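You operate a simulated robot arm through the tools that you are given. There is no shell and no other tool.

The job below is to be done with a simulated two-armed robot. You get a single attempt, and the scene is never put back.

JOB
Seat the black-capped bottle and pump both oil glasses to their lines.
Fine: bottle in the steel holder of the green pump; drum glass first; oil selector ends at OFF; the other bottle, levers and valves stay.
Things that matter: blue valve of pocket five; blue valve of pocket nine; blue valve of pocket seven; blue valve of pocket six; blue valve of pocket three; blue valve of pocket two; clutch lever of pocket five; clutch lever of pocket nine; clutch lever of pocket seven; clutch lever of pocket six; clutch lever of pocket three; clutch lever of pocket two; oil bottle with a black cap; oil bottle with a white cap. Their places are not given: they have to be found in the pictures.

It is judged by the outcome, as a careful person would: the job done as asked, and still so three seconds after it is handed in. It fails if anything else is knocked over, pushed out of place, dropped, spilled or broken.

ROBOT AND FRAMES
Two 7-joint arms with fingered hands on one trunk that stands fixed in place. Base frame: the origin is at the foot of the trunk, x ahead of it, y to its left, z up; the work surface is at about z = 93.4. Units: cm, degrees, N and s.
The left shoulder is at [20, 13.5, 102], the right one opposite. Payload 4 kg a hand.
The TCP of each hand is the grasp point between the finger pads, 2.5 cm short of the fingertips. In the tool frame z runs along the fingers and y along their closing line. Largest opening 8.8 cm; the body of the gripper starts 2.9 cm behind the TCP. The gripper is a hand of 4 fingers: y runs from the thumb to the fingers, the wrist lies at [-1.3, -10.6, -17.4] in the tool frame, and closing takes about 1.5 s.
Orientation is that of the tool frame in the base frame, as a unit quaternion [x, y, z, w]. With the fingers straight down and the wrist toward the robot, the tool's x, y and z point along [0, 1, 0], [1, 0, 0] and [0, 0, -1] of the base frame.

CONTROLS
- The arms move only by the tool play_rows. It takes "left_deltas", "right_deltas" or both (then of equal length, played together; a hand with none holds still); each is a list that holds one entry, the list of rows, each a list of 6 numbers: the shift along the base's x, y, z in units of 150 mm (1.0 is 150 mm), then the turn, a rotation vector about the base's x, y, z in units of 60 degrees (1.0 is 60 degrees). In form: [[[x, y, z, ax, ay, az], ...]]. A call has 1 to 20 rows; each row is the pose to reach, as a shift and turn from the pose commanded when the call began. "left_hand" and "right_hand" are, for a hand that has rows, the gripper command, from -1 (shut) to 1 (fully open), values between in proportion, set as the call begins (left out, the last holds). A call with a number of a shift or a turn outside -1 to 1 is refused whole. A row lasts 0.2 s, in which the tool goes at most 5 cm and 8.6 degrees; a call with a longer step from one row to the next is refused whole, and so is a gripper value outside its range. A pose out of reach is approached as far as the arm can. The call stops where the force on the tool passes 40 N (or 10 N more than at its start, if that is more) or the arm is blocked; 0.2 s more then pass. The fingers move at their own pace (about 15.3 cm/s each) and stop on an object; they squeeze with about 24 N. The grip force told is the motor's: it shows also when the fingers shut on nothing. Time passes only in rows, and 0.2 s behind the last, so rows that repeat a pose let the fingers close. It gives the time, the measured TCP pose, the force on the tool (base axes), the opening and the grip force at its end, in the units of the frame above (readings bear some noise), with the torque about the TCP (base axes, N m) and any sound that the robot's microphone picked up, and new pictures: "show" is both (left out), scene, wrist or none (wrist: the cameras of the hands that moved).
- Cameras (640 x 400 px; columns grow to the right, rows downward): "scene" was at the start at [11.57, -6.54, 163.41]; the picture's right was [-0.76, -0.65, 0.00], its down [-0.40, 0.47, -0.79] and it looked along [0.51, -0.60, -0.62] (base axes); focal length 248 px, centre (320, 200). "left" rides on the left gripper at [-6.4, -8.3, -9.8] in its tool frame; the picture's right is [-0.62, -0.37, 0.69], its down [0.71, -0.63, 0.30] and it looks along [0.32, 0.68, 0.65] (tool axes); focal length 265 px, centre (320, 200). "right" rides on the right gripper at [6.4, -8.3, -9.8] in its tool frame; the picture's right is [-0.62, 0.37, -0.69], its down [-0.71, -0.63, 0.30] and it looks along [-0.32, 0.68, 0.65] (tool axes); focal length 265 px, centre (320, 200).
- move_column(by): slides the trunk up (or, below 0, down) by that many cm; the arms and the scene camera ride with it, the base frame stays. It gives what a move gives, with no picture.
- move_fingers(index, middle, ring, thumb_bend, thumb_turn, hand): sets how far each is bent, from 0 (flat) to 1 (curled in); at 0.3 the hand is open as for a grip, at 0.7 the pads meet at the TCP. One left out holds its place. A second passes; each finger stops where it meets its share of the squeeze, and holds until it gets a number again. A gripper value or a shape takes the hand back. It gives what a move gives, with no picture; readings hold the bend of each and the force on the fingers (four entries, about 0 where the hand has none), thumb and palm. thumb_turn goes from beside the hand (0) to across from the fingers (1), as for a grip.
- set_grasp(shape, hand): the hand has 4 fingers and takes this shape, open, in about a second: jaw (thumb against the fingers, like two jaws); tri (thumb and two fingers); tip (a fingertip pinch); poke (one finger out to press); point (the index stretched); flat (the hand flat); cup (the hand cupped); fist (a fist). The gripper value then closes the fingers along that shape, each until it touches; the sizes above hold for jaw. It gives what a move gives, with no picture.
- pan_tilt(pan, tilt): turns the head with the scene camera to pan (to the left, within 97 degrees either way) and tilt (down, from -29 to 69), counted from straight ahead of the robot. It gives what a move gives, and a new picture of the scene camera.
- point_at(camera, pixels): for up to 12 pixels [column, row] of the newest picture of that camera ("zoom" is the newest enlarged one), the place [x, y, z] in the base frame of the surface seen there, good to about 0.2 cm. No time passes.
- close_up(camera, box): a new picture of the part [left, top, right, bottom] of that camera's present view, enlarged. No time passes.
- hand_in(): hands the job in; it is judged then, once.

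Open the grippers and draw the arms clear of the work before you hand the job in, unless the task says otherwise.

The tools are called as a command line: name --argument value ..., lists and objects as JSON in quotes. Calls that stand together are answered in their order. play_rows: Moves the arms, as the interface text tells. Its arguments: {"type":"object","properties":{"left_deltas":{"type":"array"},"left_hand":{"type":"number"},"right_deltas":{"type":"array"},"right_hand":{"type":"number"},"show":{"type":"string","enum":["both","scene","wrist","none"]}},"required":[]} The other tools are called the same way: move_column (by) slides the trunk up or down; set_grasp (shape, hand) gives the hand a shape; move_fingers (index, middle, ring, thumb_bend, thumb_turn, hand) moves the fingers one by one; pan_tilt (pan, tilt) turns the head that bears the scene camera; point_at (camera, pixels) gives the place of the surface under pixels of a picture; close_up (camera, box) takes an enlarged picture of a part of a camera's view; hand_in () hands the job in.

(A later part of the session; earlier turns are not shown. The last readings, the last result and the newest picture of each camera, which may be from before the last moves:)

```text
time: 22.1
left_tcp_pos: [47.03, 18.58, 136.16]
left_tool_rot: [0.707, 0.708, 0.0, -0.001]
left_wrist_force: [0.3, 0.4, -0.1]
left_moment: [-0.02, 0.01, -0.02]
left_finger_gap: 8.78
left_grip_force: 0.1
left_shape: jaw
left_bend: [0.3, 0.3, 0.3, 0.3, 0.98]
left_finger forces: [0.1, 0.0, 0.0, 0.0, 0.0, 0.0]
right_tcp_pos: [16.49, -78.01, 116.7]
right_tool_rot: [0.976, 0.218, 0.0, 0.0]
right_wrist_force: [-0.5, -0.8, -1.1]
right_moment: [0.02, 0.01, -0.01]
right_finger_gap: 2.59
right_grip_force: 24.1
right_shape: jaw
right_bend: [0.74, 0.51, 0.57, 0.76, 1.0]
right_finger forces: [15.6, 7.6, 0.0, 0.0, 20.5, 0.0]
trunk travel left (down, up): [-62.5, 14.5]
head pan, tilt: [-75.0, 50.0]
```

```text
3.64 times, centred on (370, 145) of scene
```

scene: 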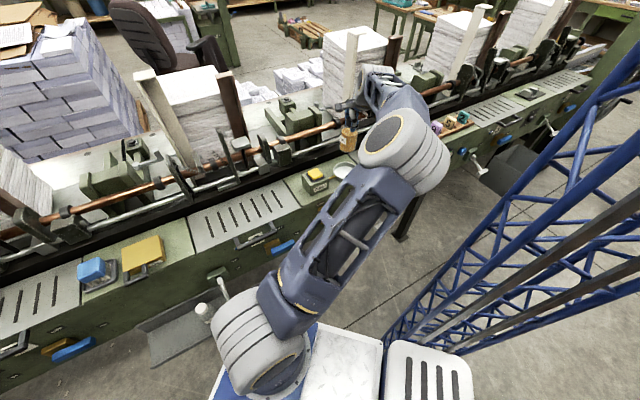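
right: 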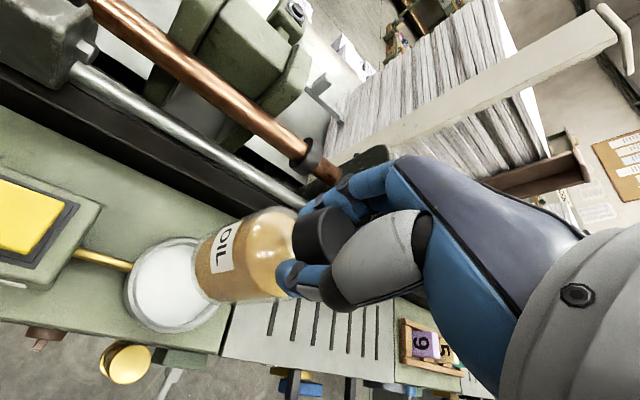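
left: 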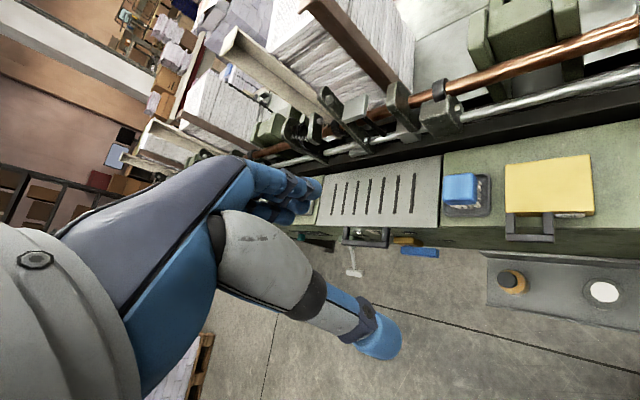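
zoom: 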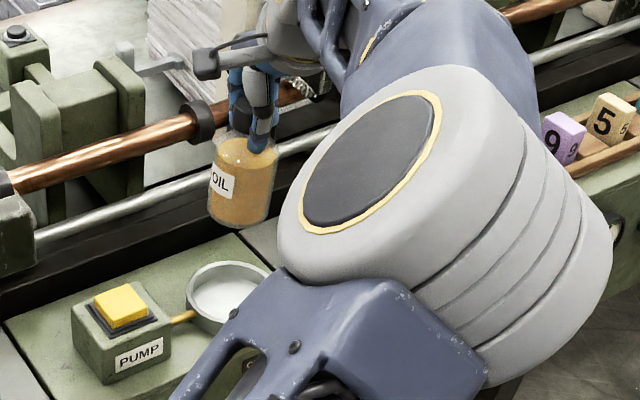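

The bars are at depth 81+, clear. I enlarge the dish in the wrist view for exact rim places and check the elbow's height.

close_up --camera "right" --box '[80, 180, 320, 350]'

point_at --camera "scene" --pixels '[[420, 140], [440, 165], [430, 185], [395, 130], [400, 85], [380, 190], [345, 160]]'

```text
2.35 times, centred on (200, 265) of right
```

zoom: 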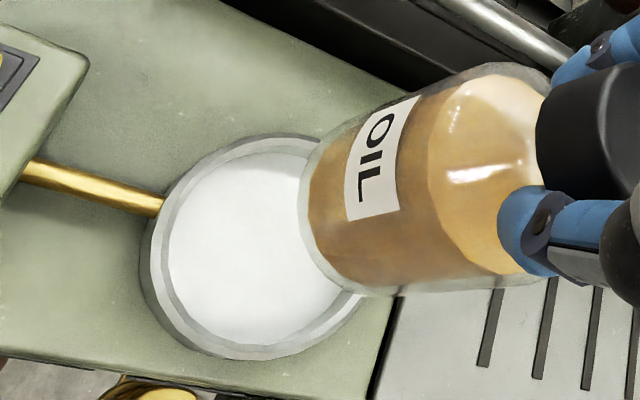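

```text
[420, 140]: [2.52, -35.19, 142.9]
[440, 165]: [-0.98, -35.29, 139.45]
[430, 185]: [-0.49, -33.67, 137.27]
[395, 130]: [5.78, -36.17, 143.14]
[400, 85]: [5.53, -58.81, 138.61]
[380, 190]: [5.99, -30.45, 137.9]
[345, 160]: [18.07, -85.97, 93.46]
```

I sample the rim ring.

point_at --camera "zoom" --pixels '[[161, 240], [185, 312], [235, 349], [290, 344], [345, 305], [235, 150], [290, 144], [182, 190], [230, 250], [205, 330], [310, 334], [260, 144]]'

```text
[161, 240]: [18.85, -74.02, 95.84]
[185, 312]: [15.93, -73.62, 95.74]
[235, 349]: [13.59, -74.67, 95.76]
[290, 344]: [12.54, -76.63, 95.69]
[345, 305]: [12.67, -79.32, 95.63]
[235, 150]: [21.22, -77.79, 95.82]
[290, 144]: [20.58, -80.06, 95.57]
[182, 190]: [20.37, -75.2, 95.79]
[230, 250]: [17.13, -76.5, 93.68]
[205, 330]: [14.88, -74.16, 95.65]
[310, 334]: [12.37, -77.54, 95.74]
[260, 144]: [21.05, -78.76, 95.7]
```

Rim circle centre fits (16.8,-78.0), mid-rim radius 4.4. I check where the bottle's own axis is.

point_at --camera "scene" --pixels '[[348, 142], [348, 146], [346, 149], [348, 138], [352, 142], [344, 142]]'

close_up --camera "scene" --box '[320, 115, 380, 155]'

```text
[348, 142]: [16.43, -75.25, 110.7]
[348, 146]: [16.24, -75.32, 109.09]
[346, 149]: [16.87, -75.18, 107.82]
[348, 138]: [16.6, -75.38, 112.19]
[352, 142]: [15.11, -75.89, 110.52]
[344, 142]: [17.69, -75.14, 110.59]
```

```text
10.00 times, centred on (350, 135) of scene
```

zoom: 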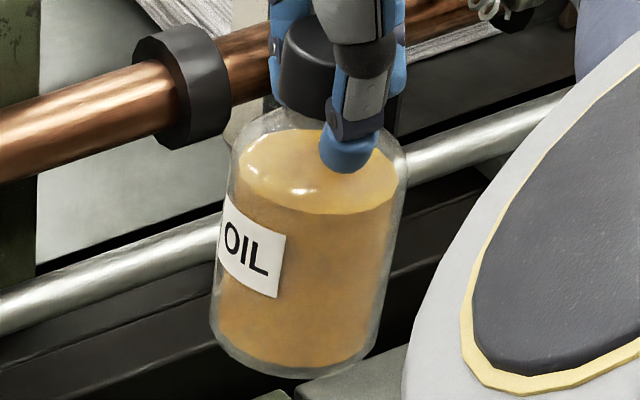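

The bottle axis is about (16.65,-78.25), upright. I shift by (+0.15,+0.25) and lower to just above the dish floor.

play_rows --right_deltas '[[[0.01, 0.017, -0.15, 0, 0, 0], [0.01, 0.017, -0.3, 0, 0, 0], [0.01, 0.017, -0.45, 0, 0, 0], [0.01, 0.017, -0.58, 0, 0, 0], [0.01, 0.017, -0.7, 0, 0, 0], [0.01, 0.017, -0.76, 0, 0, 0]]]' --show "both"

close_up --camera "scene" --box '[300, 120, 420, 200]'

```text
time: 23.5
left_tcp_pos: [47.05, 18.55, 136.19]
left_tool_rot: [0.707, 0.707, 0.0, 0.0]
left_wrist_force: [0.2, -0.2, 0.1]
left_moment: [-0.02, -0.02, 0.0]
left_finger_gap: 8.76
left_grip_force: 0.0
left_shape: jaw
left_bend: [0.3, 0.3, 0.3, 0.3, 0.98]
left_finger forces: [0.0, 0.0, 0.1, 0.0, 0.0, 0.0]
right_tcp_pos: [16.77, -77.78, 105.07]
right_tool_rot: [0.976, 0.219, 0.0, -0.001]
right_wrist_force: [-0.5, -1.0, -0.4]
right_moment: [-0.01, 0.01, 0.0]
right_finger_gap: 2.56
right_grip_force: 24.0
right_shape: jaw
right_bend: [0.74, 0.51, 0.57, 0.76, 1.0]
right_finger forces: [15.5, 7.8, 0.0, 0.0, 20.6, 0.0]
trunk travel left (down, up): [-62.5, 14.5]
head pan, tilt: [-75.0, 50.0]
```

scene: 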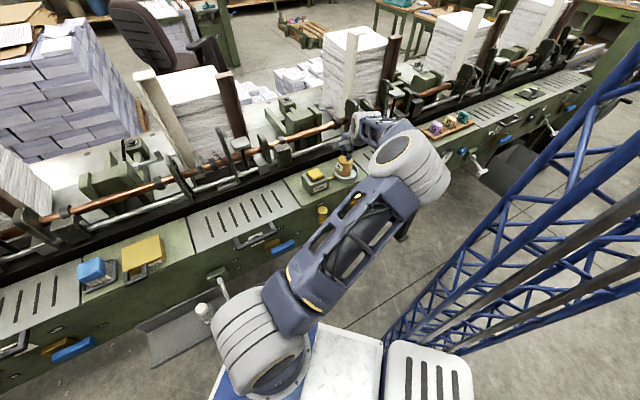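
right: 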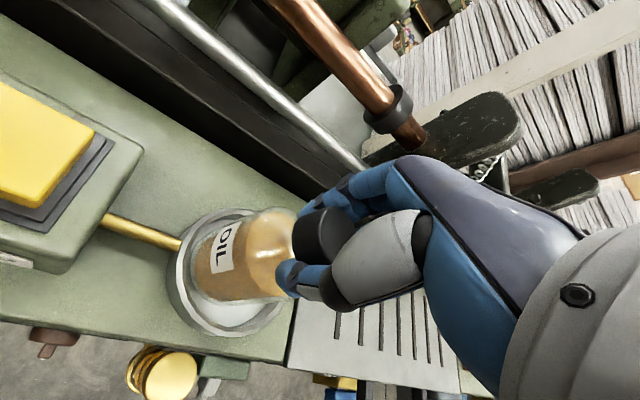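

```text
5.00 times, centred on (360, 160) of scene
```

zoom: 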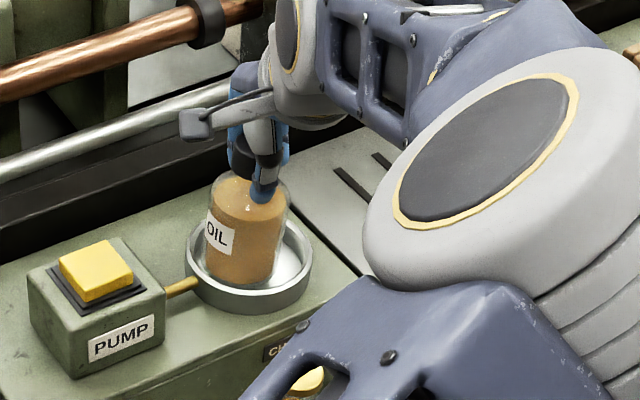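

The bottle is inside the rim, roughly centred. I lower the last centimetre slowly, watching the force.

play_rows --right_deltas '[[[0, 0, -0.02, 0, 0, 0], [0, 0, -0.04, 0, 0, 0], [0, 0, -0.055, 0, 0, 0]]]' --show "none"

play_rows --right_deltas '[[[0, 0, -0.01, 0, 0, 0], [0, 0, -0.013, 0, 0, 0]]]' --show "none"

```text
time: 24.3
left_tcp_pos: [46.96, 18.6, 136.31]
left_tool_rot: [0.707, 0.707, 0.0, 0.0]
left_wrist_force: [-0.2, -0.5, 0.5]
left_moment: [0.01, -0.02, 0.04]
left_finger_gap: 8.79
left_grip_force: 0.0
left_shape: jaw
left_bend: [0.3, 0.3, 0.3, 0.3, 0.98]
left_finger forces: [0.1, 0.0, 0.0, 0.0, 0.0, 0.1]
right_tcp_pos: [16.96, -77.65, 104.49]
right_tool_rot: [0.976, 0.219, -0.001, 0.002]
right_wrist_force: [1.1, 2.3, 10.1]
right_moment: [0.01, -0.02, -0.02]
right_finger_gap: 2.59
right_grip_force: 23.8
right_shape: jaw
right_bend: [0.74, 0.51, 0.57, 0.76, 1.0]
right_finger forces: [17.0, 9.5, 0.0, 0.0, 25.7, 0.0]
trunk travel left (down, up): [-62.5, 14.5]
head pan, tilt: [-75.0, 50.0]
```

```text
time: 24.9
left_tcp_pos: [47.07, 18.54, 136.2]
left_tool_rot: [0.707, 0.707, -0.001, -0.001]
left_wrist_force: [0.3, 1.0, -0.4]
left_moment: [0.01, 0.0, 0.0]
left_finger_gap: 8.77
left_grip_force: 0.1
left_shape: jaw
left_bend: [0.3, 0.3, 0.3, 0.3, 0.98]
left_finger forces: [0.0, 0.1, 0.0, 0.1, 0.1, 0.0]
right_tcp_pos: [16.93, -77.63, 104.44]
right_tool_rot: [0.976, 0.22, 0.0, 0.003]
right_wrist_force: [3.7, 3.7, 23.5]
right_moment: [-0.1, -0.11, 0.06]
right_finger_gap: 2.61
right_grip_force: 24.2
right_shape: jaw
right_bend: [0.74, 0.51, 0.57, 0.76, 1.0]
right_finger forces: [20.5, 11.3, 0.0, 0.0, 30.6, 0.0]
trunk travel left (down, up): [-62.5, 14.5]
head pan, tilt: [-75.0, 50.0]
```

Contact at z 104.5 with 23 N. I back off 0.25 cm to relieve it, then open the fingers.

play_rows --right_deltas '[[[0, 0, 0.01, 0, 0, 0], [0, 0, 0.016, 0, 0, 0], [0, 0, 0.016, 0, 0, 0]]]' --show "none"

play_rows --right_deltas '[[[0, 0, 0, 0, 0, 0], [0, 0, 0, 0, 0, 0], [0, 0, 0, 0, 0, 0], [0, 0, 0, 0, 0, 0], [0, 0, 0, 0, 0, 0]]]' --right_hand 0.1 --show "both"

```text
time: 25.7
left_tcp_pos: [47.12, 18.65, 136.2]
left_tool_rot: [0.707, 0.707, 0.0, 0.0]
left_wrist_force: [0.4, 0.2, -0.5]
left_moment: [0.02, -0.04, -0.01]
left_finger_gap: 8.75
left_grip_force: 0.1
left_shape: jaw
left_bend: [0.3, 0.3, 0.3, 0.3, 0.98]
left_finger forces: [0.0, 0.0, 0.1, 0.0, 0.0, 0.0]
right_tcp_pos: [16.96, -77.52, 104.53]
right_tool_rot: [0.976, 0.218, 0.0, 0.0]
right_wrist_force: [4.4, 0.1, 15.9]
right_moment: [-0.36, -0.26, 0.09]
right_finger_gap: 2.63
right_grip_force: 23.5
right_shape: jaw
right_bend: [0.74, 0.5, 0.57, 0.76, 1.0]
right_finger forces: [21.8, 12.2, 0.0, 0.0, 23.2, 0.0]
trunk travel left (down, up): [-62.5, 14.5]
head pan, tilt: [-75.0, 50.0]
```

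```text
time: 26.9
left_tcp_pos: [46.97, 18.62, 136.26]
left_tool_rot: [0.707, 0.707, 0.0, 0.0]
left_wrist_force: [-0.2, 0.0, 0.2]
left_moment: [0.01, 0.03, 0.01]
left_finger_gap: 8.77
left_grip_force: 0.0
left_shape: jaw
left_bend: [0.3, 0.3, 0.3, 0.3, 0.98]
left_finger forces: [0.0, 0.0, 0.0, 0.0, 0.0, 0.0]
right_tcp_pos: [16.85, -77.6, 104.39]
right_tool_rot: [0.976, 0.218, 0.0, 0.0]
right_wrist_force: [0.7, 0.4, 1.3]
right_moment: [-0.01, 0.0, 0.0]
right_finger_gap: 4.79
right_grip_force: 0.0
right_shape: jaw
right_bend: [0.74, 0.43, 0.39, 0.67, 1.0]
right_finger forces: [0.0, 0.0, 0.1, 0.1, 0.1, 0.1]
trunk travel left (down, up): [-62.5, 14.5]
head pan, tilt: [-75.0, 50.0]
```

scene: 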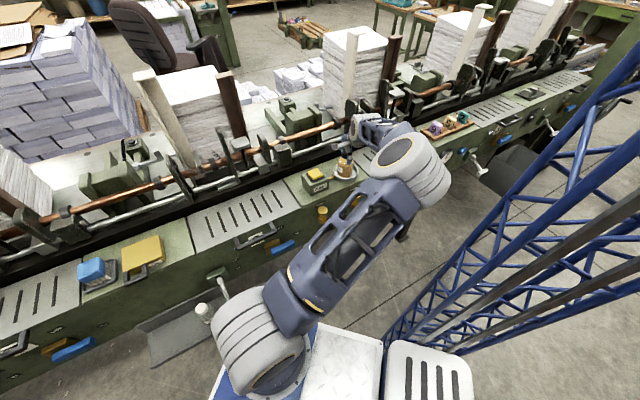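
right: 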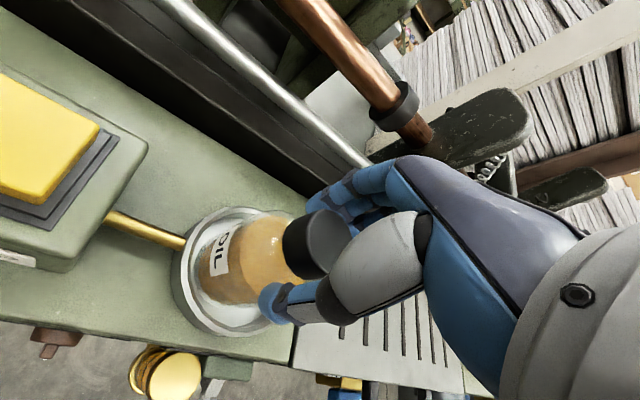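

The bottle stands in the dish, released. I open fully before rising.

play_rows --right_deltas '[[[0, 0, 0, 0, 0, 0], [0, 0, 0, 0, 0, 0], [0, 0, 0, 0, 0, 0], [0, 0, 0, 0, 0, 0], [0, 0, 0, 0, 0, 0], [0, 0, 0, 0, 0, 0]]]' --right_hand 1 --show "wrist"

```text
time: 28.3
left_tcp_pos: [47.17, 18.49, 136.25]
left_tool_rot: [0.707, 0.707, 0.001, 0.0]
left_wrist_force: [0.0, 0.0, -0.4]
left_moment: [-0.01, 0.03, 0.0]
left_finger_gap: 8.79
left_grip_force: 0.1
left_shape: jaw
left_bend: [0.3, 0.3, 0.3, 0.3, 0.98]
left_finger forces: [0.0, 0.0, 0.0, 0.0, 0.1, 0.0]
right_tcp_pos: [16.96, -77.61, 104.35]
right_tool_rot: [0.976, 0.218, 0.0, 0.0]
right_wrist_force: [1.0, 0.9, 0.1]
right_moment: [0.04, -0.02, -0.02]
right_finger_gap: 8.78
right_grip_force: 0.0
right_shape: jaw
right_bend: [0.3, 0.3, 0.3, 0.3, 0.98]
right_finger forces: [0.0, 0.0, 0.0, 0.1, 0.1, 0.0]
trunk travel left (down, up): [-62.5, 14.5]
head pan, tilt: [-75.0, 50.0]
```

right: 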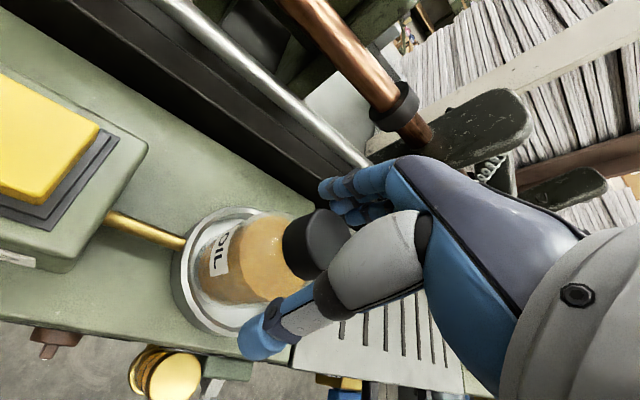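

Fingers are clear of the cap. I rise 15 cm straight up.

play_rows --right_deltas '[[[0, 0, 0.15, 0, 0, 0], [0, 0, 0.35, 0, 0, 0], [0, 0, 0.6, 0, 0, 0], [0, 0, 0.8, 0, 0, 0], [0, 0, 1.0, 0, 0, 0]]]' --show "both"

close_up --camera "scene" --box '[290, 120, 410, 200]'

```text
time: 29.5
left_tcp_pos: [46.99, 18.5, 136.29]
left_tool_rot: [0.707, 0.707, 0.0, 0.0]
left_wrist_force: [-0.5, -0.7, 0.2]
left_moment: [0.0, 0.0, -0.01]
left_finger_gap: 8.78
left_grip_force: 0.1
left_shape: jaw
left_bend: [0.3, 0.3, 0.3, 0.3, 0.98]
left_finger forces: [0.0, 0.0, 0.1, 0.1, 0.1, 0.0]
right_tcp_pos: [16.64, -77.39, 119.35]
right_tool_rot: [0.976, 0.219, 0.0, -0.001]
right_wrist_force: [-0.5, -0.2, -0.2]
right_moment: [0.0, -0.01, 0.03]
right_finger_gap: 8.77
right_grip_force: 0.0
right_shape: jaw
right_bend: [0.3, 0.3, 0.3, 0.3, 0.98]
right_finger forces: [0.0, 0.0, 0.1, 0.0, 0.0, 0.0]
trunk travel left (down, up): [-62.5, 14.5]
head pan, tilt: [-75.0, 50.0]
```

scene: 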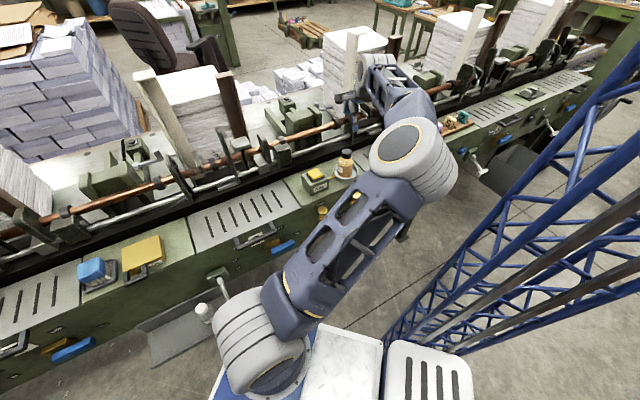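
right: 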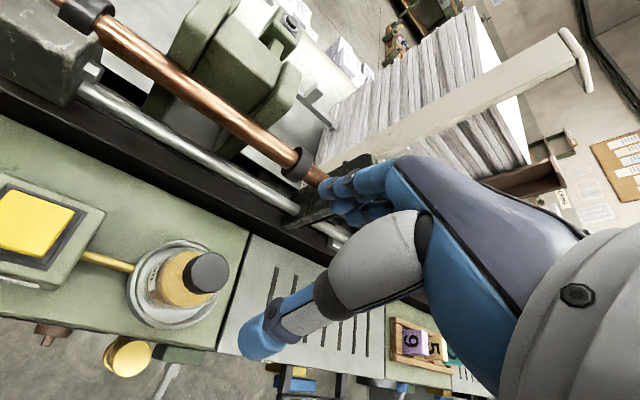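

```text
5.00 times, centred on (350, 160) of scene
```

zoom: 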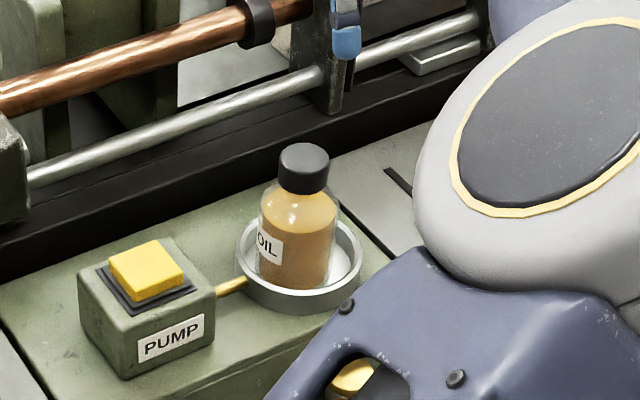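

The bottle stands seated in the dish beside the green pump. I draw the hand back over the front, turning it toward a knob-gripping attitude, to see the selector and glasses.

play_rows --right_deltas '[[[-0.09, 0.158, 0.02, 0, 0, -0.1], [-0.18, 0.316, 0.04, 0, 0, -0.2], [-0.27, 0.474, 0.06, 0, 0, -0.3], [-0.36, 0.632, 0.06, 0, 0, -0.4], [-0.46, 0.79, 0.06, 0, 0, -0.5]]]' --show "none"

play_rows --right_deltas '[[[-0.09, 0.158, 0, 0, 0, -0.1], [-0.18, 0.316, 0, 0, 0, -0.2], [-0.27, 0.474, 0, 0, 0, -0.3], [-0.36, 0.632, 0, 0, 0, -0.4], [-0.46, 0.79, 0, 0, 0, -0.5]]]' --show "both"

```text
time: 30.7
left_tcp_pos: [47.06, 18.61, 136.2]
left_tool_rot: [0.707, 0.707, 0.0, -0.001]
left_wrist_force: [0.3, -0.4, -0.3]
left_moment: [-0.02, 0.01, -0.02]
left_finger_gap: 8.78
left_grip_force: 0.1
left_shape: jaw
left_bend: [0.3, 0.3, 0.3, 0.3, 0.98]
left_finger forces: [0.0, 0.0, 0.0, 0.0, 0.0, 0.1]
right_tcp_pos: [9.87, -65.49, 120.51]
right_tool_rot: [0.999, -0.043, 0.0, 0.0]
right_wrist_force: [0.5, -0.8, 0.0]
right_moment: [0.02, 0.02, 0.0]
right_finger_gap: 8.79
right_grip_force: 0.0
right_shape: jaw
right_bend: [0.3, 0.3, 0.3, 0.3, 0.98]
right_finger forces: [0.0, 0.0, 0.0, 0.1, 0.1, 0.1]
trunk travel left (down, up): [-62.5, 14.5]
head pan, tilt: [-75.0, 50.0]
```

```text
time: 31.9
left_tcp_pos: [47.09, 18.56, 136.15]
left_tool_rot: [0.707, 0.707, 0.0, 0.0]
left_wrist_force: [0.8, -0.4, -0.8]
left_moment: [-0.01, -0.02, -0.03]
left_finger_gap: 8.75
left_grip_force: 0.0
left_shape: jaw
left_bend: [0.3, 0.3, 0.3, 0.3, 0.98]
left_finger forces: [0.0, 0.0, 0.1, 0.0, 0.0, 0.0]
right_tcp_pos: [3.08, -53.96, 119.99]
right_tool_rot: [0.954, -0.299, 0.0, -0.001]
right_wrist_force: [0.0, -0.8, 0.4]
right_moment: [0.02, 0.0, 0.02]
right_finger_gap: 8.8
right_grip_force: 0.1
right_shape: jaw
right_bend: [0.3, 0.3, 0.3, 0.3, 0.98]
right_finger forces: [0.0, 0.0, 0.1, 0.0, 0.0, 0.1]
trunk travel left (down, up): [-62.5, 14.5]
head pan, tilt: [-75.0, 50.0]
```

scene: 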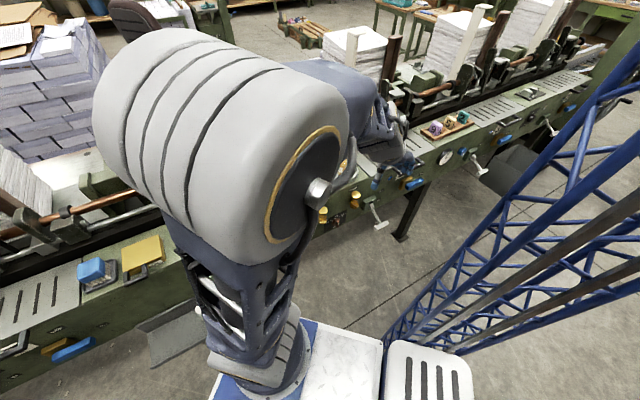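
right: 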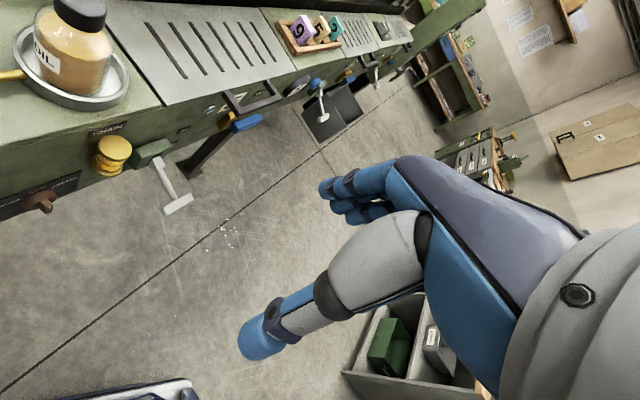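

I see the glasses at (322,215) and (355,200); enlarge.

close_up --camera "scene" --box '[300, 170, 390, 240]'

close_up --camera "right" --box '[0, 0, 200, 240]'

```text
5.71 times, centred on (345, 205) of scene
```

zoom: 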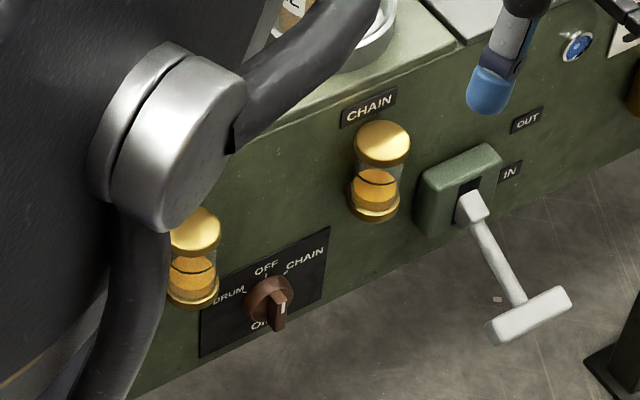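

```text
1.67 times, centred on (100, 120) of right
```

zoom: 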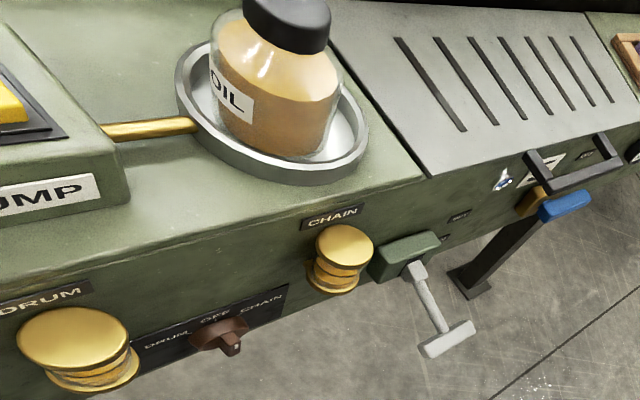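

I enlarge the selector more.

close_up --camera "scene" --box '[325, 205, 365, 235]'

close_up --camera "right" --box '[30, 160, 100, 220]'

```text
13.33 times, centred on (345, 220) of scene
```

zoom: 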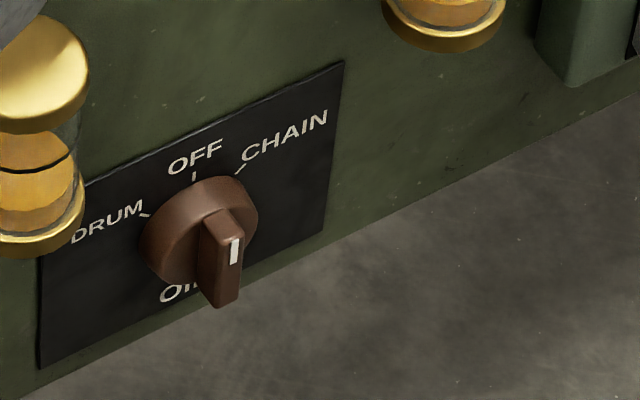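

```text
6.67 times, centred on (65, 190) of right
```

zoom: 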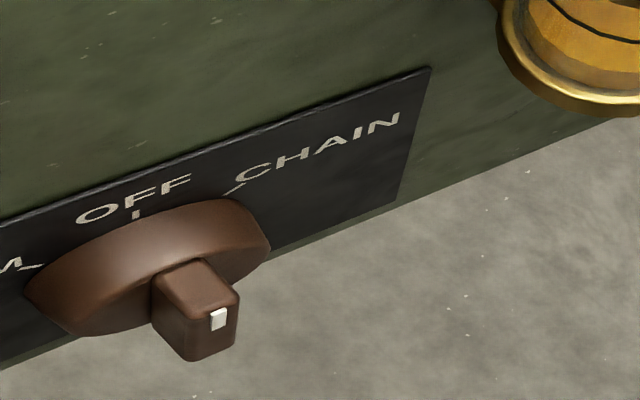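

The selector now points to OFF (white mark on the upper half of an upright bar). I measure ticks, knob disc and bar.

close_up --camera "scene" --box '[325, 205, 365, 235]'

point_at --camera "zoom" --pixels '[[194, 176], [146, 214], [241, 169], [235, 250], [228, 240], [225, 300], [212, 225], [222, 212], [160, 225], [205, 185], [175, 280], [249, 225]]'

```text
13.33 times, centred on (345, 220) of scene
```

zoom: 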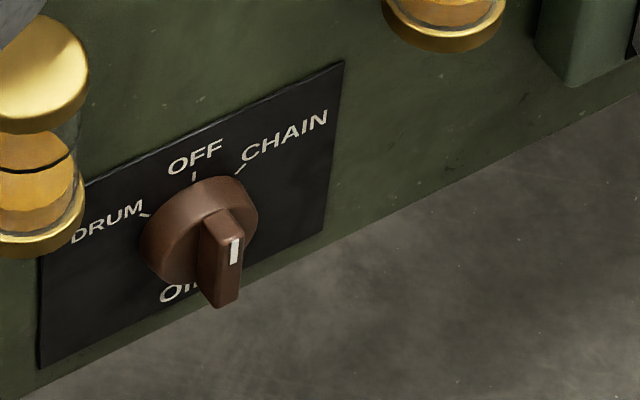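

```text
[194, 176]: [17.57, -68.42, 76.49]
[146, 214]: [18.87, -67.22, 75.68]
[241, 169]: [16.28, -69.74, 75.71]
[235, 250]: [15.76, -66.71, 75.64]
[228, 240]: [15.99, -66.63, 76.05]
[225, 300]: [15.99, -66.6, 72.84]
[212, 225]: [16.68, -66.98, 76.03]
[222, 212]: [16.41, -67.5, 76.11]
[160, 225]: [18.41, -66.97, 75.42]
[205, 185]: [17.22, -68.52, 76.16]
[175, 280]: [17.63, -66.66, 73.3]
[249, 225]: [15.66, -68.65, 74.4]
```

Ticks are at ±45°, knob axis at about s=36.0, z=74.1 (x,y ≈ 17.5,-68.4 on the panel), bar front at depth 58.3. I lower the trunk 20 cm so the arm can reach the panel level.

move_column --by -20

pan_tilt --pan -75 --tilt 42

```text
time: 34.1
left_tcp_pos: [46.91, 18.59, 116.27]
left_tool_rot: [0.707, 0.708, 0.0, 0.0]
left_wrist_force: [-0.3, -0.8, -0.2]
left_moment: [0.01, 0.03, -0.02]
left_finger_gap: 8.77
left_grip_force: 0.1
left_shape: jaw
left_bend: [0.3, 0.3, 0.3, 0.3, 0.98]
left_finger forces: [0.0, 0.1, 0.0, 0.0, 0.0, 0.0]
right_tcp_pos: [3.0, -53.91, 100.12]
right_tool_rot: [0.954, -0.299, 0.0, 0.0]
right_wrist_force: [0.0, -0.4, 0.1]
right_moment: [0.02, -0.01, 0.02]
right_finger_gap: 8.8
right_grip_force: 0.2
right_shape: jaw
right_bend: [0.3, 0.3, 0.3, 0.3, 0.98]
right_finger forces: [0.0, 0.0, 0.0, 0.0, 0.0, 0.0]
trunk travel left (down, up): [-42.5, 34.5]
head pan, tilt: [-75.0, 50.0]
```

```text
time: 34.8
left_tcp_pos: [47.09, 18.58, 116.21]
left_tool_rot: [0.708, 0.707, 0.0, 0.0]
left_wrist_force: [-0.2, 0.2, 0.2]
left_moment: [0.0, 0.03, 0.04]
left_finger_gap: 8.76
left_grip_force: 0.1
left_shape: jaw
left_bend: [0.3, 0.3, 0.3, 0.3, 0.98]
left_finger forces: [0.0, 0.0, 0.1, 0.0, 0.1, 0.0]
right_tcp_pos: [3.08, -54.04, 100.11]
right_tool_rot: [0.954, -0.299, 0.0, -0.001]
right_wrist_force: [0.3, -0.1, -0.7]
right_moment: [0.01, 0.02, 0.01]
right_finger_gap: 8.81
right_grip_force: 0.0
right_shape: jaw
right_bend: [0.3, 0.3, 0.3, 0.3, 0.98]
right_finger forces: [0.0, 0.0, 0.0, 0.0, 0.1, 0.1]
trunk travel left (down, up): [-42.5, 34.5]
head pan, tilt: [-75.0, 42.0]
```

scene: 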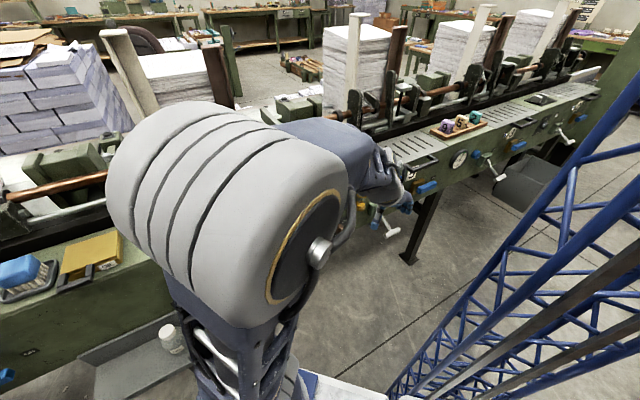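

I turn the hand so the fingers will point at the panel: small yaw, then pitching about the machine's long axis while coming down and forward to a standoff.

play_rows --right_deltas '[[[0, 0, -0.22, 0, 0, -0.06], [0, 0, -0.44, 0, 0, -0.12], [0, 0, -0.66, 0, 0, -0.17]]]' --show "none"

play_rows --right_deltas '[[[0.038, -0.038, -0.09, -0.088, -0.088, 0], [0.076, -0.076, -0.18, -0.177, -0.177, 0], [0.114, -0.114, -0.27, -0.265, -0.265, 0], [0.152, -0.152, -0.36, -0.353, -0.353, 0], [0.19, -0.19, -0.45, -0.442, -0.442, 0], [0.227, -0.227, -0.53, -0.53, -0.53, 0]]]' --show "both"

```text
time: 35.6
left_tcp_pos: [46.97, 18.57, 116.26]
left_tool_rot: [0.707, 0.708, 0.001, 0.0]
left_wrist_force: [0.4, 0.7, -0.1]
left_moment: [-0.01, -0.01, -0.03]
left_finger_gap: 8.77
left_grip_force: 0.1
left_shape: jaw
left_bend: [0.3, 0.3, 0.3, 0.3, 0.98]
left_finger forces: [0.1, 0.1, 0.0, 0.0, 0.0, 0.0]
right_tcp_pos: [2.9, -54.08, 90.43]
right_tool_rot: [0.924, -0.382, 0.0, 0.0]
right_wrist_force: [-0.1, 0.3, -0.4]
right_moment: [0.01, 0.03, -0.03]
right_finger_gap: 8.78
right_grip_force: 0.1
right_shape: jaw
right_bend: [0.3, 0.3, 0.3, 0.3, 0.98]
right_finger forces: [0.0, 0.0, 0.0, 0.0, 0.0, 0.0]
trunk travel left (down, up): [-42.5, 34.5]
head pan, tilt: [-75.0, 42.0]
```

```text
time: 36.5
left_tcp_pos: [47.5, 18.75, 115.73]
left_tool_rot: [0.708, 0.706, -0.003, -0.002]
left_wrist_force: [-0.1, -0.1, -0.3]
left_moment: [0.02, 0.02, 0.01]
left_finger_gap: 8.78
left_grip_force: 0.0
left_shape: jaw
left_bend: [0.3, 0.3, 0.3, 0.3, 0.98]
left_finger forces: [0.0, 0.1, 0.1, 0.0, 0.0, 0.1]
right_tcp_pos: [4.41, -56.05, 91.51]
right_tool_rot: [0.925, -0.342, 0.083, 0.144]
right_wrist_force: [0.1, 0.2, -0.7]
right_moment: [0.01, -0.01, -0.01]
right_finger_gap: 8.81
right_grip_force: 0.0
right_shape: jaw
right_bend: [0.3, 0.3, 0.3, 0.3, 0.98]
right_finger forces: [0.0, 0.0, 0.1, 0.0, 0.0, 0.0]
trunk travel left (down, up): [-42.5, 34.5]
head pan, tilt: [-75.0, 42.0]
stopped in row 4 (right hand): the arm was blocked; the commanded pose is now the measured one
```

scene: 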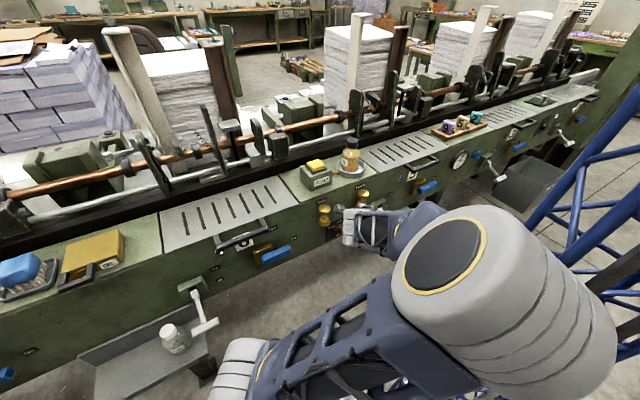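
right: 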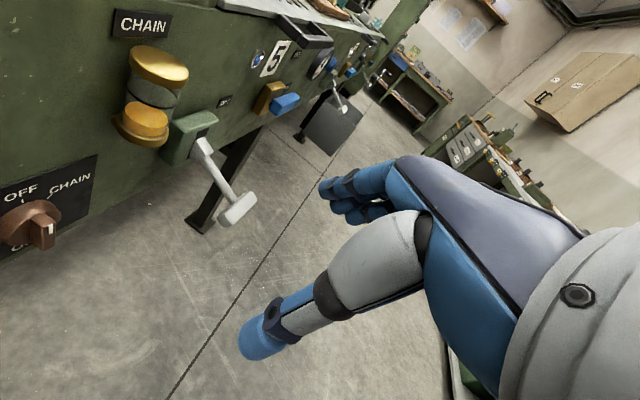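

The arm was blocked as the elbow swung out to the right (450,290), near the blue tower. I measure the elbow and the tower.

point_at --camera "scene" --pixels '[[450, 255], [500, 300], [590, 300], [560, 350], [610, 290], [595, 200], [620, 300], [350, 320], [300, 350], [235, 370], [365, 230], [600, 340]]'

pan_tilt --pan -95 --tilt 55

```text
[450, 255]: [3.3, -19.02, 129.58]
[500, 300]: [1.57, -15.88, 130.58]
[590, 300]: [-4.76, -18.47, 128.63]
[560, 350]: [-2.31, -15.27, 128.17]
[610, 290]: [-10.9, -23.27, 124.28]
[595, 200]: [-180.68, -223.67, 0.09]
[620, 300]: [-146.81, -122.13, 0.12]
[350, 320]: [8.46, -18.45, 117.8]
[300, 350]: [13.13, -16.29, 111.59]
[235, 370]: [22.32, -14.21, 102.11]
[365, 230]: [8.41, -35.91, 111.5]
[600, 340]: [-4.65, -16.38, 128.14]
```

```text
time: 37.3
left_tcp_pos: [47.61, 18.87, 115.88]
left_tool_rot: [0.708, 0.707, -0.003, -0.001]
left_wrist_force: [-0.4, 0.5, -0.3]
left_moment: [0.0, 0.0, -0.03]
left_finger_gap: 8.79
left_grip_force: 0.1
left_shape: jaw
left_bend: [0.3, 0.3, 0.3, 0.3, 0.98]
left_finger forces: [0.1, 0.0, 0.1, 0.0, 0.0, 0.0]
right_tcp_pos: [4.2, -56.1, 91.36]
right_tool_rot: [0.924, -0.343, 0.083, 0.144]
right_wrist_force: [0.0, 0.4, -0.1]
right_moment: [-0.01, -0.01, -0.03]
right_finger_gap: 8.83
right_grip_force: 0.1
right_shape: jaw
right_bend: [0.3, 0.3, 0.3, 0.3, 0.98]
right_finger forces: [0.0, 0.1, 0.1, 0.0, 0.1, 0.1]
trunk travel left (down, up): [-42.5, 34.5]
head pan, tilt: [-95.0, 55.0]
```

scene: 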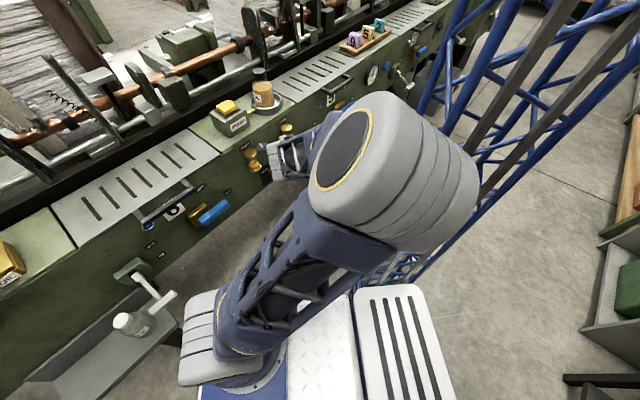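

The blue lattice is the robot's own mast: the elbow touched it. I undo: turn back to fingers-down, move up and outward to free the elbow.

play_rows --right_deltas '[[[0.05, -0.05, 0.15, 0.06, 0.06, 0.05], [0.1, -0.1, 0.3, 0.12, 0.12, 0.1], [0.15, -0.15, 0.45, 0.18, 0.18, 0.15], [0.2, -0.2, 0.6, 0.236, 0.236, 0.2], [0.25, -0.25, 0.8, 0.236, 0.236, 0.3], [0.3, -0.3, 1.0, 0.236, 0.236, 0.4]]]' --show "scene"

```text
time: 38.7
left_tcp_pos: [47.03, 18.64, 116.15]
left_tool_rot: [0.707, 0.707, 0.0, 0.0]
left_wrist_force: [-0.3, 0.1, 0.2]
left_moment: [0.01, 0.04, 0.01]
left_finger_gap: 8.76
left_grip_force: 0.0
left_shape: jaw
left_bend: [0.3, 0.3, 0.3, 0.3, 0.98]
left_finger forces: [0.0, 0.0, 0.0, 0.0, 0.1, 0.1]
right_tcp_pos: [8.18, -60.94, 106.15]
right_tool_rot: [0.989, -0.135, -0.038, 0.045]
right_wrist_force: [1.0, -0.5, -0.5]
right_moment: [0.01, 0.02, -0.02]
right_finger_gap: 8.81
right_grip_force: 0.0
right_shape: jaw
right_bend: [0.3, 0.3, 0.3, 0.3, 0.98]
right_finger forces: [0.0, 0.1, 0.0, 0.0, 0.0, 0.1]
trunk travel left (down, up): [-42.5, 34.5]
head pan, tilt: [-95.0, 55.0]
```

scene: 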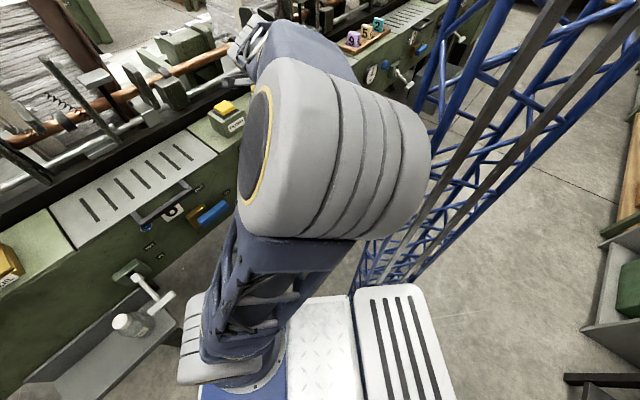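

The arm is free again. I measure the lattice mast and blue valves, so as to plan elbow room.

point_at --camera "scene" --pixels '[[485, 125], [470, 150], [440, 60], [420, 255], [375, 265], [590, 70], [445, 170], [490, 60], [210, 213], [155, 200], [345, 190], [300, 50]]'

close_up --camera "scene" --box '[340, 0, 640, 300]'

```text
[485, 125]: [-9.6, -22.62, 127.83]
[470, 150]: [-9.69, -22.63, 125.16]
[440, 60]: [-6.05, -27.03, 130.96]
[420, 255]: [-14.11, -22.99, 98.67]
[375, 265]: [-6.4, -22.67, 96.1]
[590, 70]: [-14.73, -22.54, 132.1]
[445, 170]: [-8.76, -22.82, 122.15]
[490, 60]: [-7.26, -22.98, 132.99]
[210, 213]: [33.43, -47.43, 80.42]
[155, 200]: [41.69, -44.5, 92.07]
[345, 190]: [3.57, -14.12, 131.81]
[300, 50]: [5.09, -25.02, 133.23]
```

```text
1.33 times, centred on (490, 150) of scene
```

zoom: 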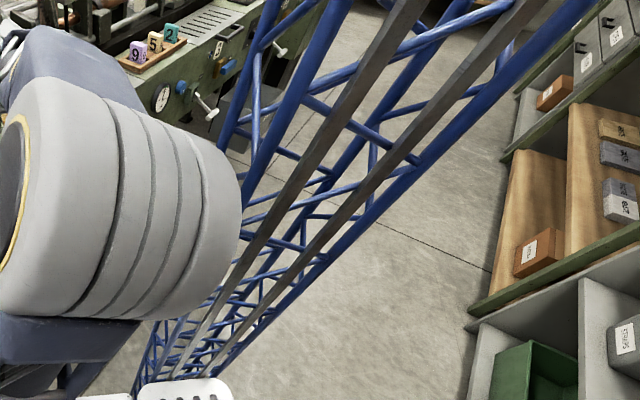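

The mast stands at x<-6, y<-22, so the elbow must stay off it. New plan: raise the trunk back, use one extended finger to push the selector bar from its left side, and to press the pump. I raise the column and make the poke shape.

move_column --by 20

set_grasp --hand "right" --shape "poke"

play_rows --right_deltas '[[[0, 0, 0, 0, 0, 0.1], [0.05, -0.03, 0, 0, 0, 0.2], [0.1, -0.06, 0, 0, 0, 0.3], [0.15, -0.1, 0, 0, 0, 0.4], [0.2, -0.13, 0, 0, 0, 0.5], [0.25, -0.15, 0, 0, 0, 0.6]]]' --show "both"

```text
time: 40.9
left_tcp_pos: [46.99, 18.57, 136.28]
left_tool_rot: [0.707, 0.707, 0.0, 0.0]
left_wrist_force: [-1.0, 0.0, 0.1]
left_moment: [0.0, 0.02, 0.02]
left_finger_gap: 8.77
left_grip_force: 0.0
left_shape: jaw
left_bend: [0.3, 0.3, 0.3, 0.3, 0.98]
left_finger forces: [0.1, 0.0, 0.0, 0.1, 0.1, 0.0]
right_tcp_pos: [8.13, -60.94, 126.21]
right_tool_rot: [0.989, -0.135, -0.039, 0.045]
right_wrist_force: [-0.3, -0.4, -0.7]
right_moment: [-0.04, -0.01, -0.04]
right_finger_gap: 8.79
right_grip_force: 0.0
right_shape: jaw
right_bend: [0.3, 0.3, 0.3, 0.3, 0.98]
right_finger forces: [0.0, 0.1, 0.0, 0.1, 0.0, 0.0]
trunk travel left (down, up): [-62.5, 14.5]
head pan, tilt: [-95.0, 55.0]
```

```text
time: 41.8
left_tcp_pos: [47.04, 18.41, 136.24]
left_tool_rot: [0.707, 0.708, 0.0, 0.001]
left_wrist_force: [-0.5, 0.3, -0.8]
left_moment: [0.0, -0.03, -0.01]
left_finger_gap: 8.75
left_grip_force: 0.0
left_shape: jaw
left_bend: [0.3, 0.3, 0.3, 0.3, 0.98]
left_finger forces: [0.0, 0.0, 0.0, 0.0, 0.1, 0.0]
right_tcp_pos: [8.14, -61.07, 126.1]
right_tool_rot: [0.989, -0.135, -0.039, 0.045]
right_wrist_force: [0.9, -0.6, 0.6]
right_moment: [0.01, -0.03, 0.01]
right_finger_gap: 0.02
right_grip_force: 0.0
right_shape: poke
right_bend: [0.7, 0.7, 0.99, 1.0, 1.0]
right_finger forces: [0.1, 0.1, 0.1, 0.0, 0.1, 0.1]
trunk travel left (down, up): [-62.5, 14.5]
head pan, tilt: [-95.0, 55.0]
```

```text
time: 43.2
left_tcp_pos: [47.91, 19.54, 136.04]
left_tool_rot: [0.707, 0.707, -0.007, 0.0]
left_wrist_force: [-0.5, -0.2, -0.5]
left_moment: [0.02, 0.05, -0.02]
left_finger_gap: 8.79
left_grip_force: 0.2
left_shape: jaw
left_bend: [0.3, 0.3, 0.3, 0.3, 0.98]
left_finger forces: [0.0, 0.0, 0.0, 0.0, 0.0, 0.1]
right_tcp_pos: [12.92, -62.0, 128.04]
right_tool_rot: [0.981, 0.175, -0.059, 0.059]
right_wrist_force: [0.8, 0.9, 0.6]
right_moment: [-0.01, -0.01, 0.0]
right_finger_gap: 0.0
right_grip_force: 0.1
right_shape: poke
right_bend: [0.7, 0.7, 0.99, 1.0, 1.0]
right_finger forces: [0.1, 0.1, 0.0, 0.1, 0.0, 0.0]
trunk travel left (down, up): [-62.5, 14.5]
head pan, tilt: [-95.0, 55.0]
```

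scene: 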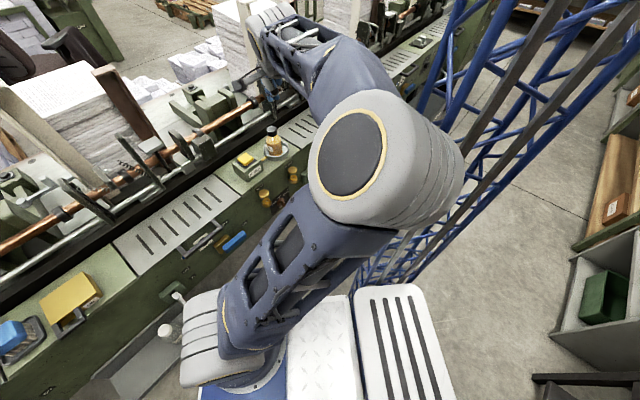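
right: 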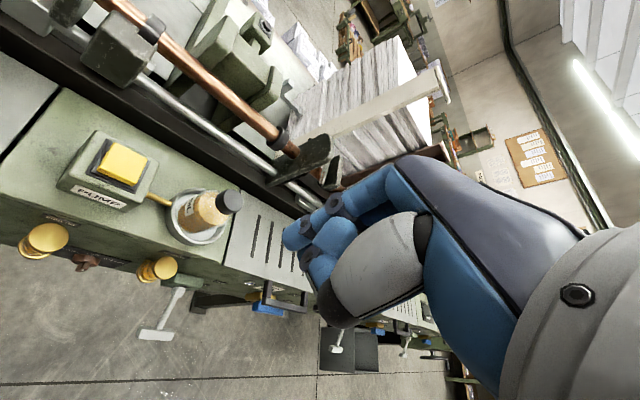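

The readings show the elbow leaning against the mast again (left hand shifted 1 cm). I move the hand toward +x to get the elbow off.

play_rows --right_deltas '[[[0.2, 0, -0.1, 0, 0, 0], [0.4, 0, -0.2, 0, 0, 0], [0.6, 0, -0.3, 0, 0, 0], [0.8, 0, -0.4, 0, 0, 0], [1.0, 0, -0.5, 0, 0, 0]]]' --show "scene"

```text
time: 44.4
left_tcp_pos: [46.91, 18.5, 136.25]
left_tool_rot: [0.707, 0.707, 0.0, 0.0]
left_wrist_force: [-0.5, 0.8, -0.3]
left_moment: [0.0, -0.03, -0.02]
left_finger_gap: 8.76
left_grip_force: 0.0
left_shape: jaw
left_bend: [0.3, 0.3, 0.3, 0.3, 0.98]
left_finger forces: [0.0, 0.0, 0.1, 0.0, 0.0, 0.0]
right_tcp_pos: [26.82, -63.3, 118.46]
right_tool_rot: [0.982, 0.178, -0.024, 0.055]
right_wrist_force: [1.0, -0.6, -0.9]
right_moment: [0.04, -0.02, -0.01]
right_finger_gap: 0.02
right_grip_force: 0.1
right_shape: poke
right_bend: [0.7, 0.7, 0.99, 1.0, 1.0]
right_finger forces: [0.0, 0.0, 0.0, 0.0, 0.0, 0.1]
trunk travel left (down, up): [-62.5, 14.5]
head pan, tilt: [-95.0, 55.0]
```

scene: 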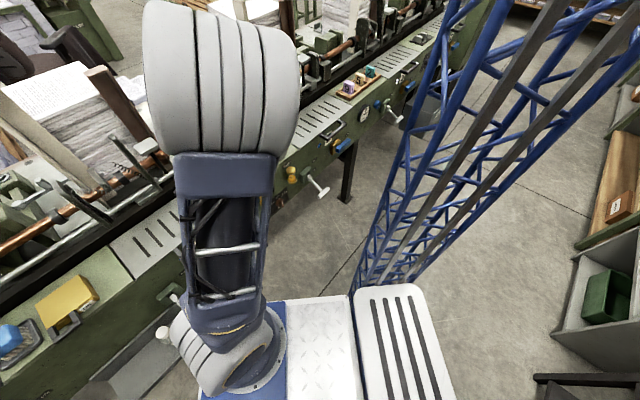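

The elbow is off the mast. I restore the fingers-down attitude exactly and look at the finger shape in the wrist camera.

move_fingers --hand "right" --index 0.6 --middle 1 --ring 1 --thumb_bend 1 --thumb_turn 0.3

play_rows --right_deltas '[[[0, 0, 0, 0, 0, 0]]]' --show "wrist"

close_up --camera "right" --box '[230, 130, 450, 350]'

```text
time: 45.4
left_tcp_pos: [46.86, 18.55, 136.19]
left_tool_rot: [0.707, 0.707, 0.0, 0.0]
left_wrist_force: [0.6, 0.1, 0.3]
left_moment: [0.01, -0.04, 0.01]
left_finger_gap: 8.78
left_grip_force: 0.0
left_shape: jaw
left_bend: [0.3, 0.3, 0.3, 0.3, 0.98]
left_finger forces: [0.1, 0.0, 0.0, 0.0, 0.0, 0.1]
right_tcp_pos: [26.91, -63.27, 118.5]
right_tool_rot: [0.982, 0.178, -0.023, 0.055]
right_wrist_force: [0.2, 0.2, 0.1]
right_moment: [-0.02, 0.06, 0.02]
right_finger_gap: 3.65
right_grip_force: 0.0
right_shape: fingers
right_bend: [0.6, 1.0, 1.0, 1.0, 0.31]
right_finger forces: [0.0, 0.0, 0.1, 0.1, 0.0, 0.0]
trunk travel left (down, up): [-62.5, 14.5]
head pan, tilt: [-95.0, 55.0]
```

```text
time: 45.8
left_tcp_pos: [46.94, 18.56, 136.18]
left_tool_rot: [0.707, 0.707, 0.0, 0.0]
left_wrist_force: [0.6, -0.2, 0.1]
left_moment: [-0.01, 0.0, -0.01]
left_finger_gap: 8.74
left_grip_force: 0.1
left_shape: jaw
left_bend: [0.3, 0.3, 0.3, 0.3, 0.98]
left_finger forces: [0.0, 0.1, 0.1, 0.0, 0.1, 0.0]
right_tcp_pos: [26.93, -63.34, 118.56]
right_tool_rot: [0.982, 0.178, -0.023, 0.055]
right_wrist_force: [-0.6, 0.5, 0.1]
right_moment: [0.03, 0.0, 0.02]
right_finger_gap: 3.64
right_grip_force: 0.1
right_shape: fingers
right_bend: [0.6, 1.0, 1.0, 1.0, 0.31]
right_finger forces: [0.1, 0.1, 0.1, 0.0, 0.0, 0.0]
trunk travel left (down, up): [-62.5, 14.5]
head pan, tilt: [-95.0, 55.0]
```

right: 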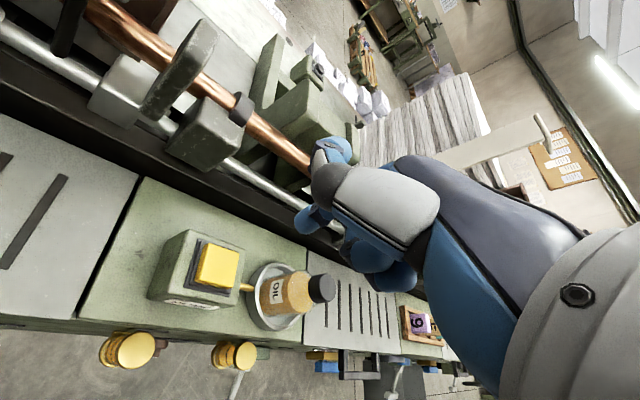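

```text
1.82 times, centred on (340, 240) of right
```

zoom: 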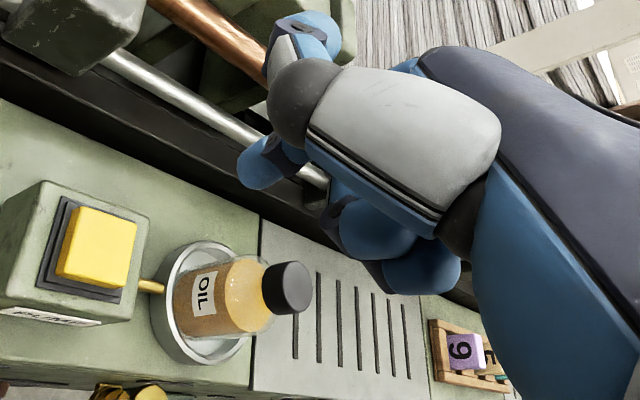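

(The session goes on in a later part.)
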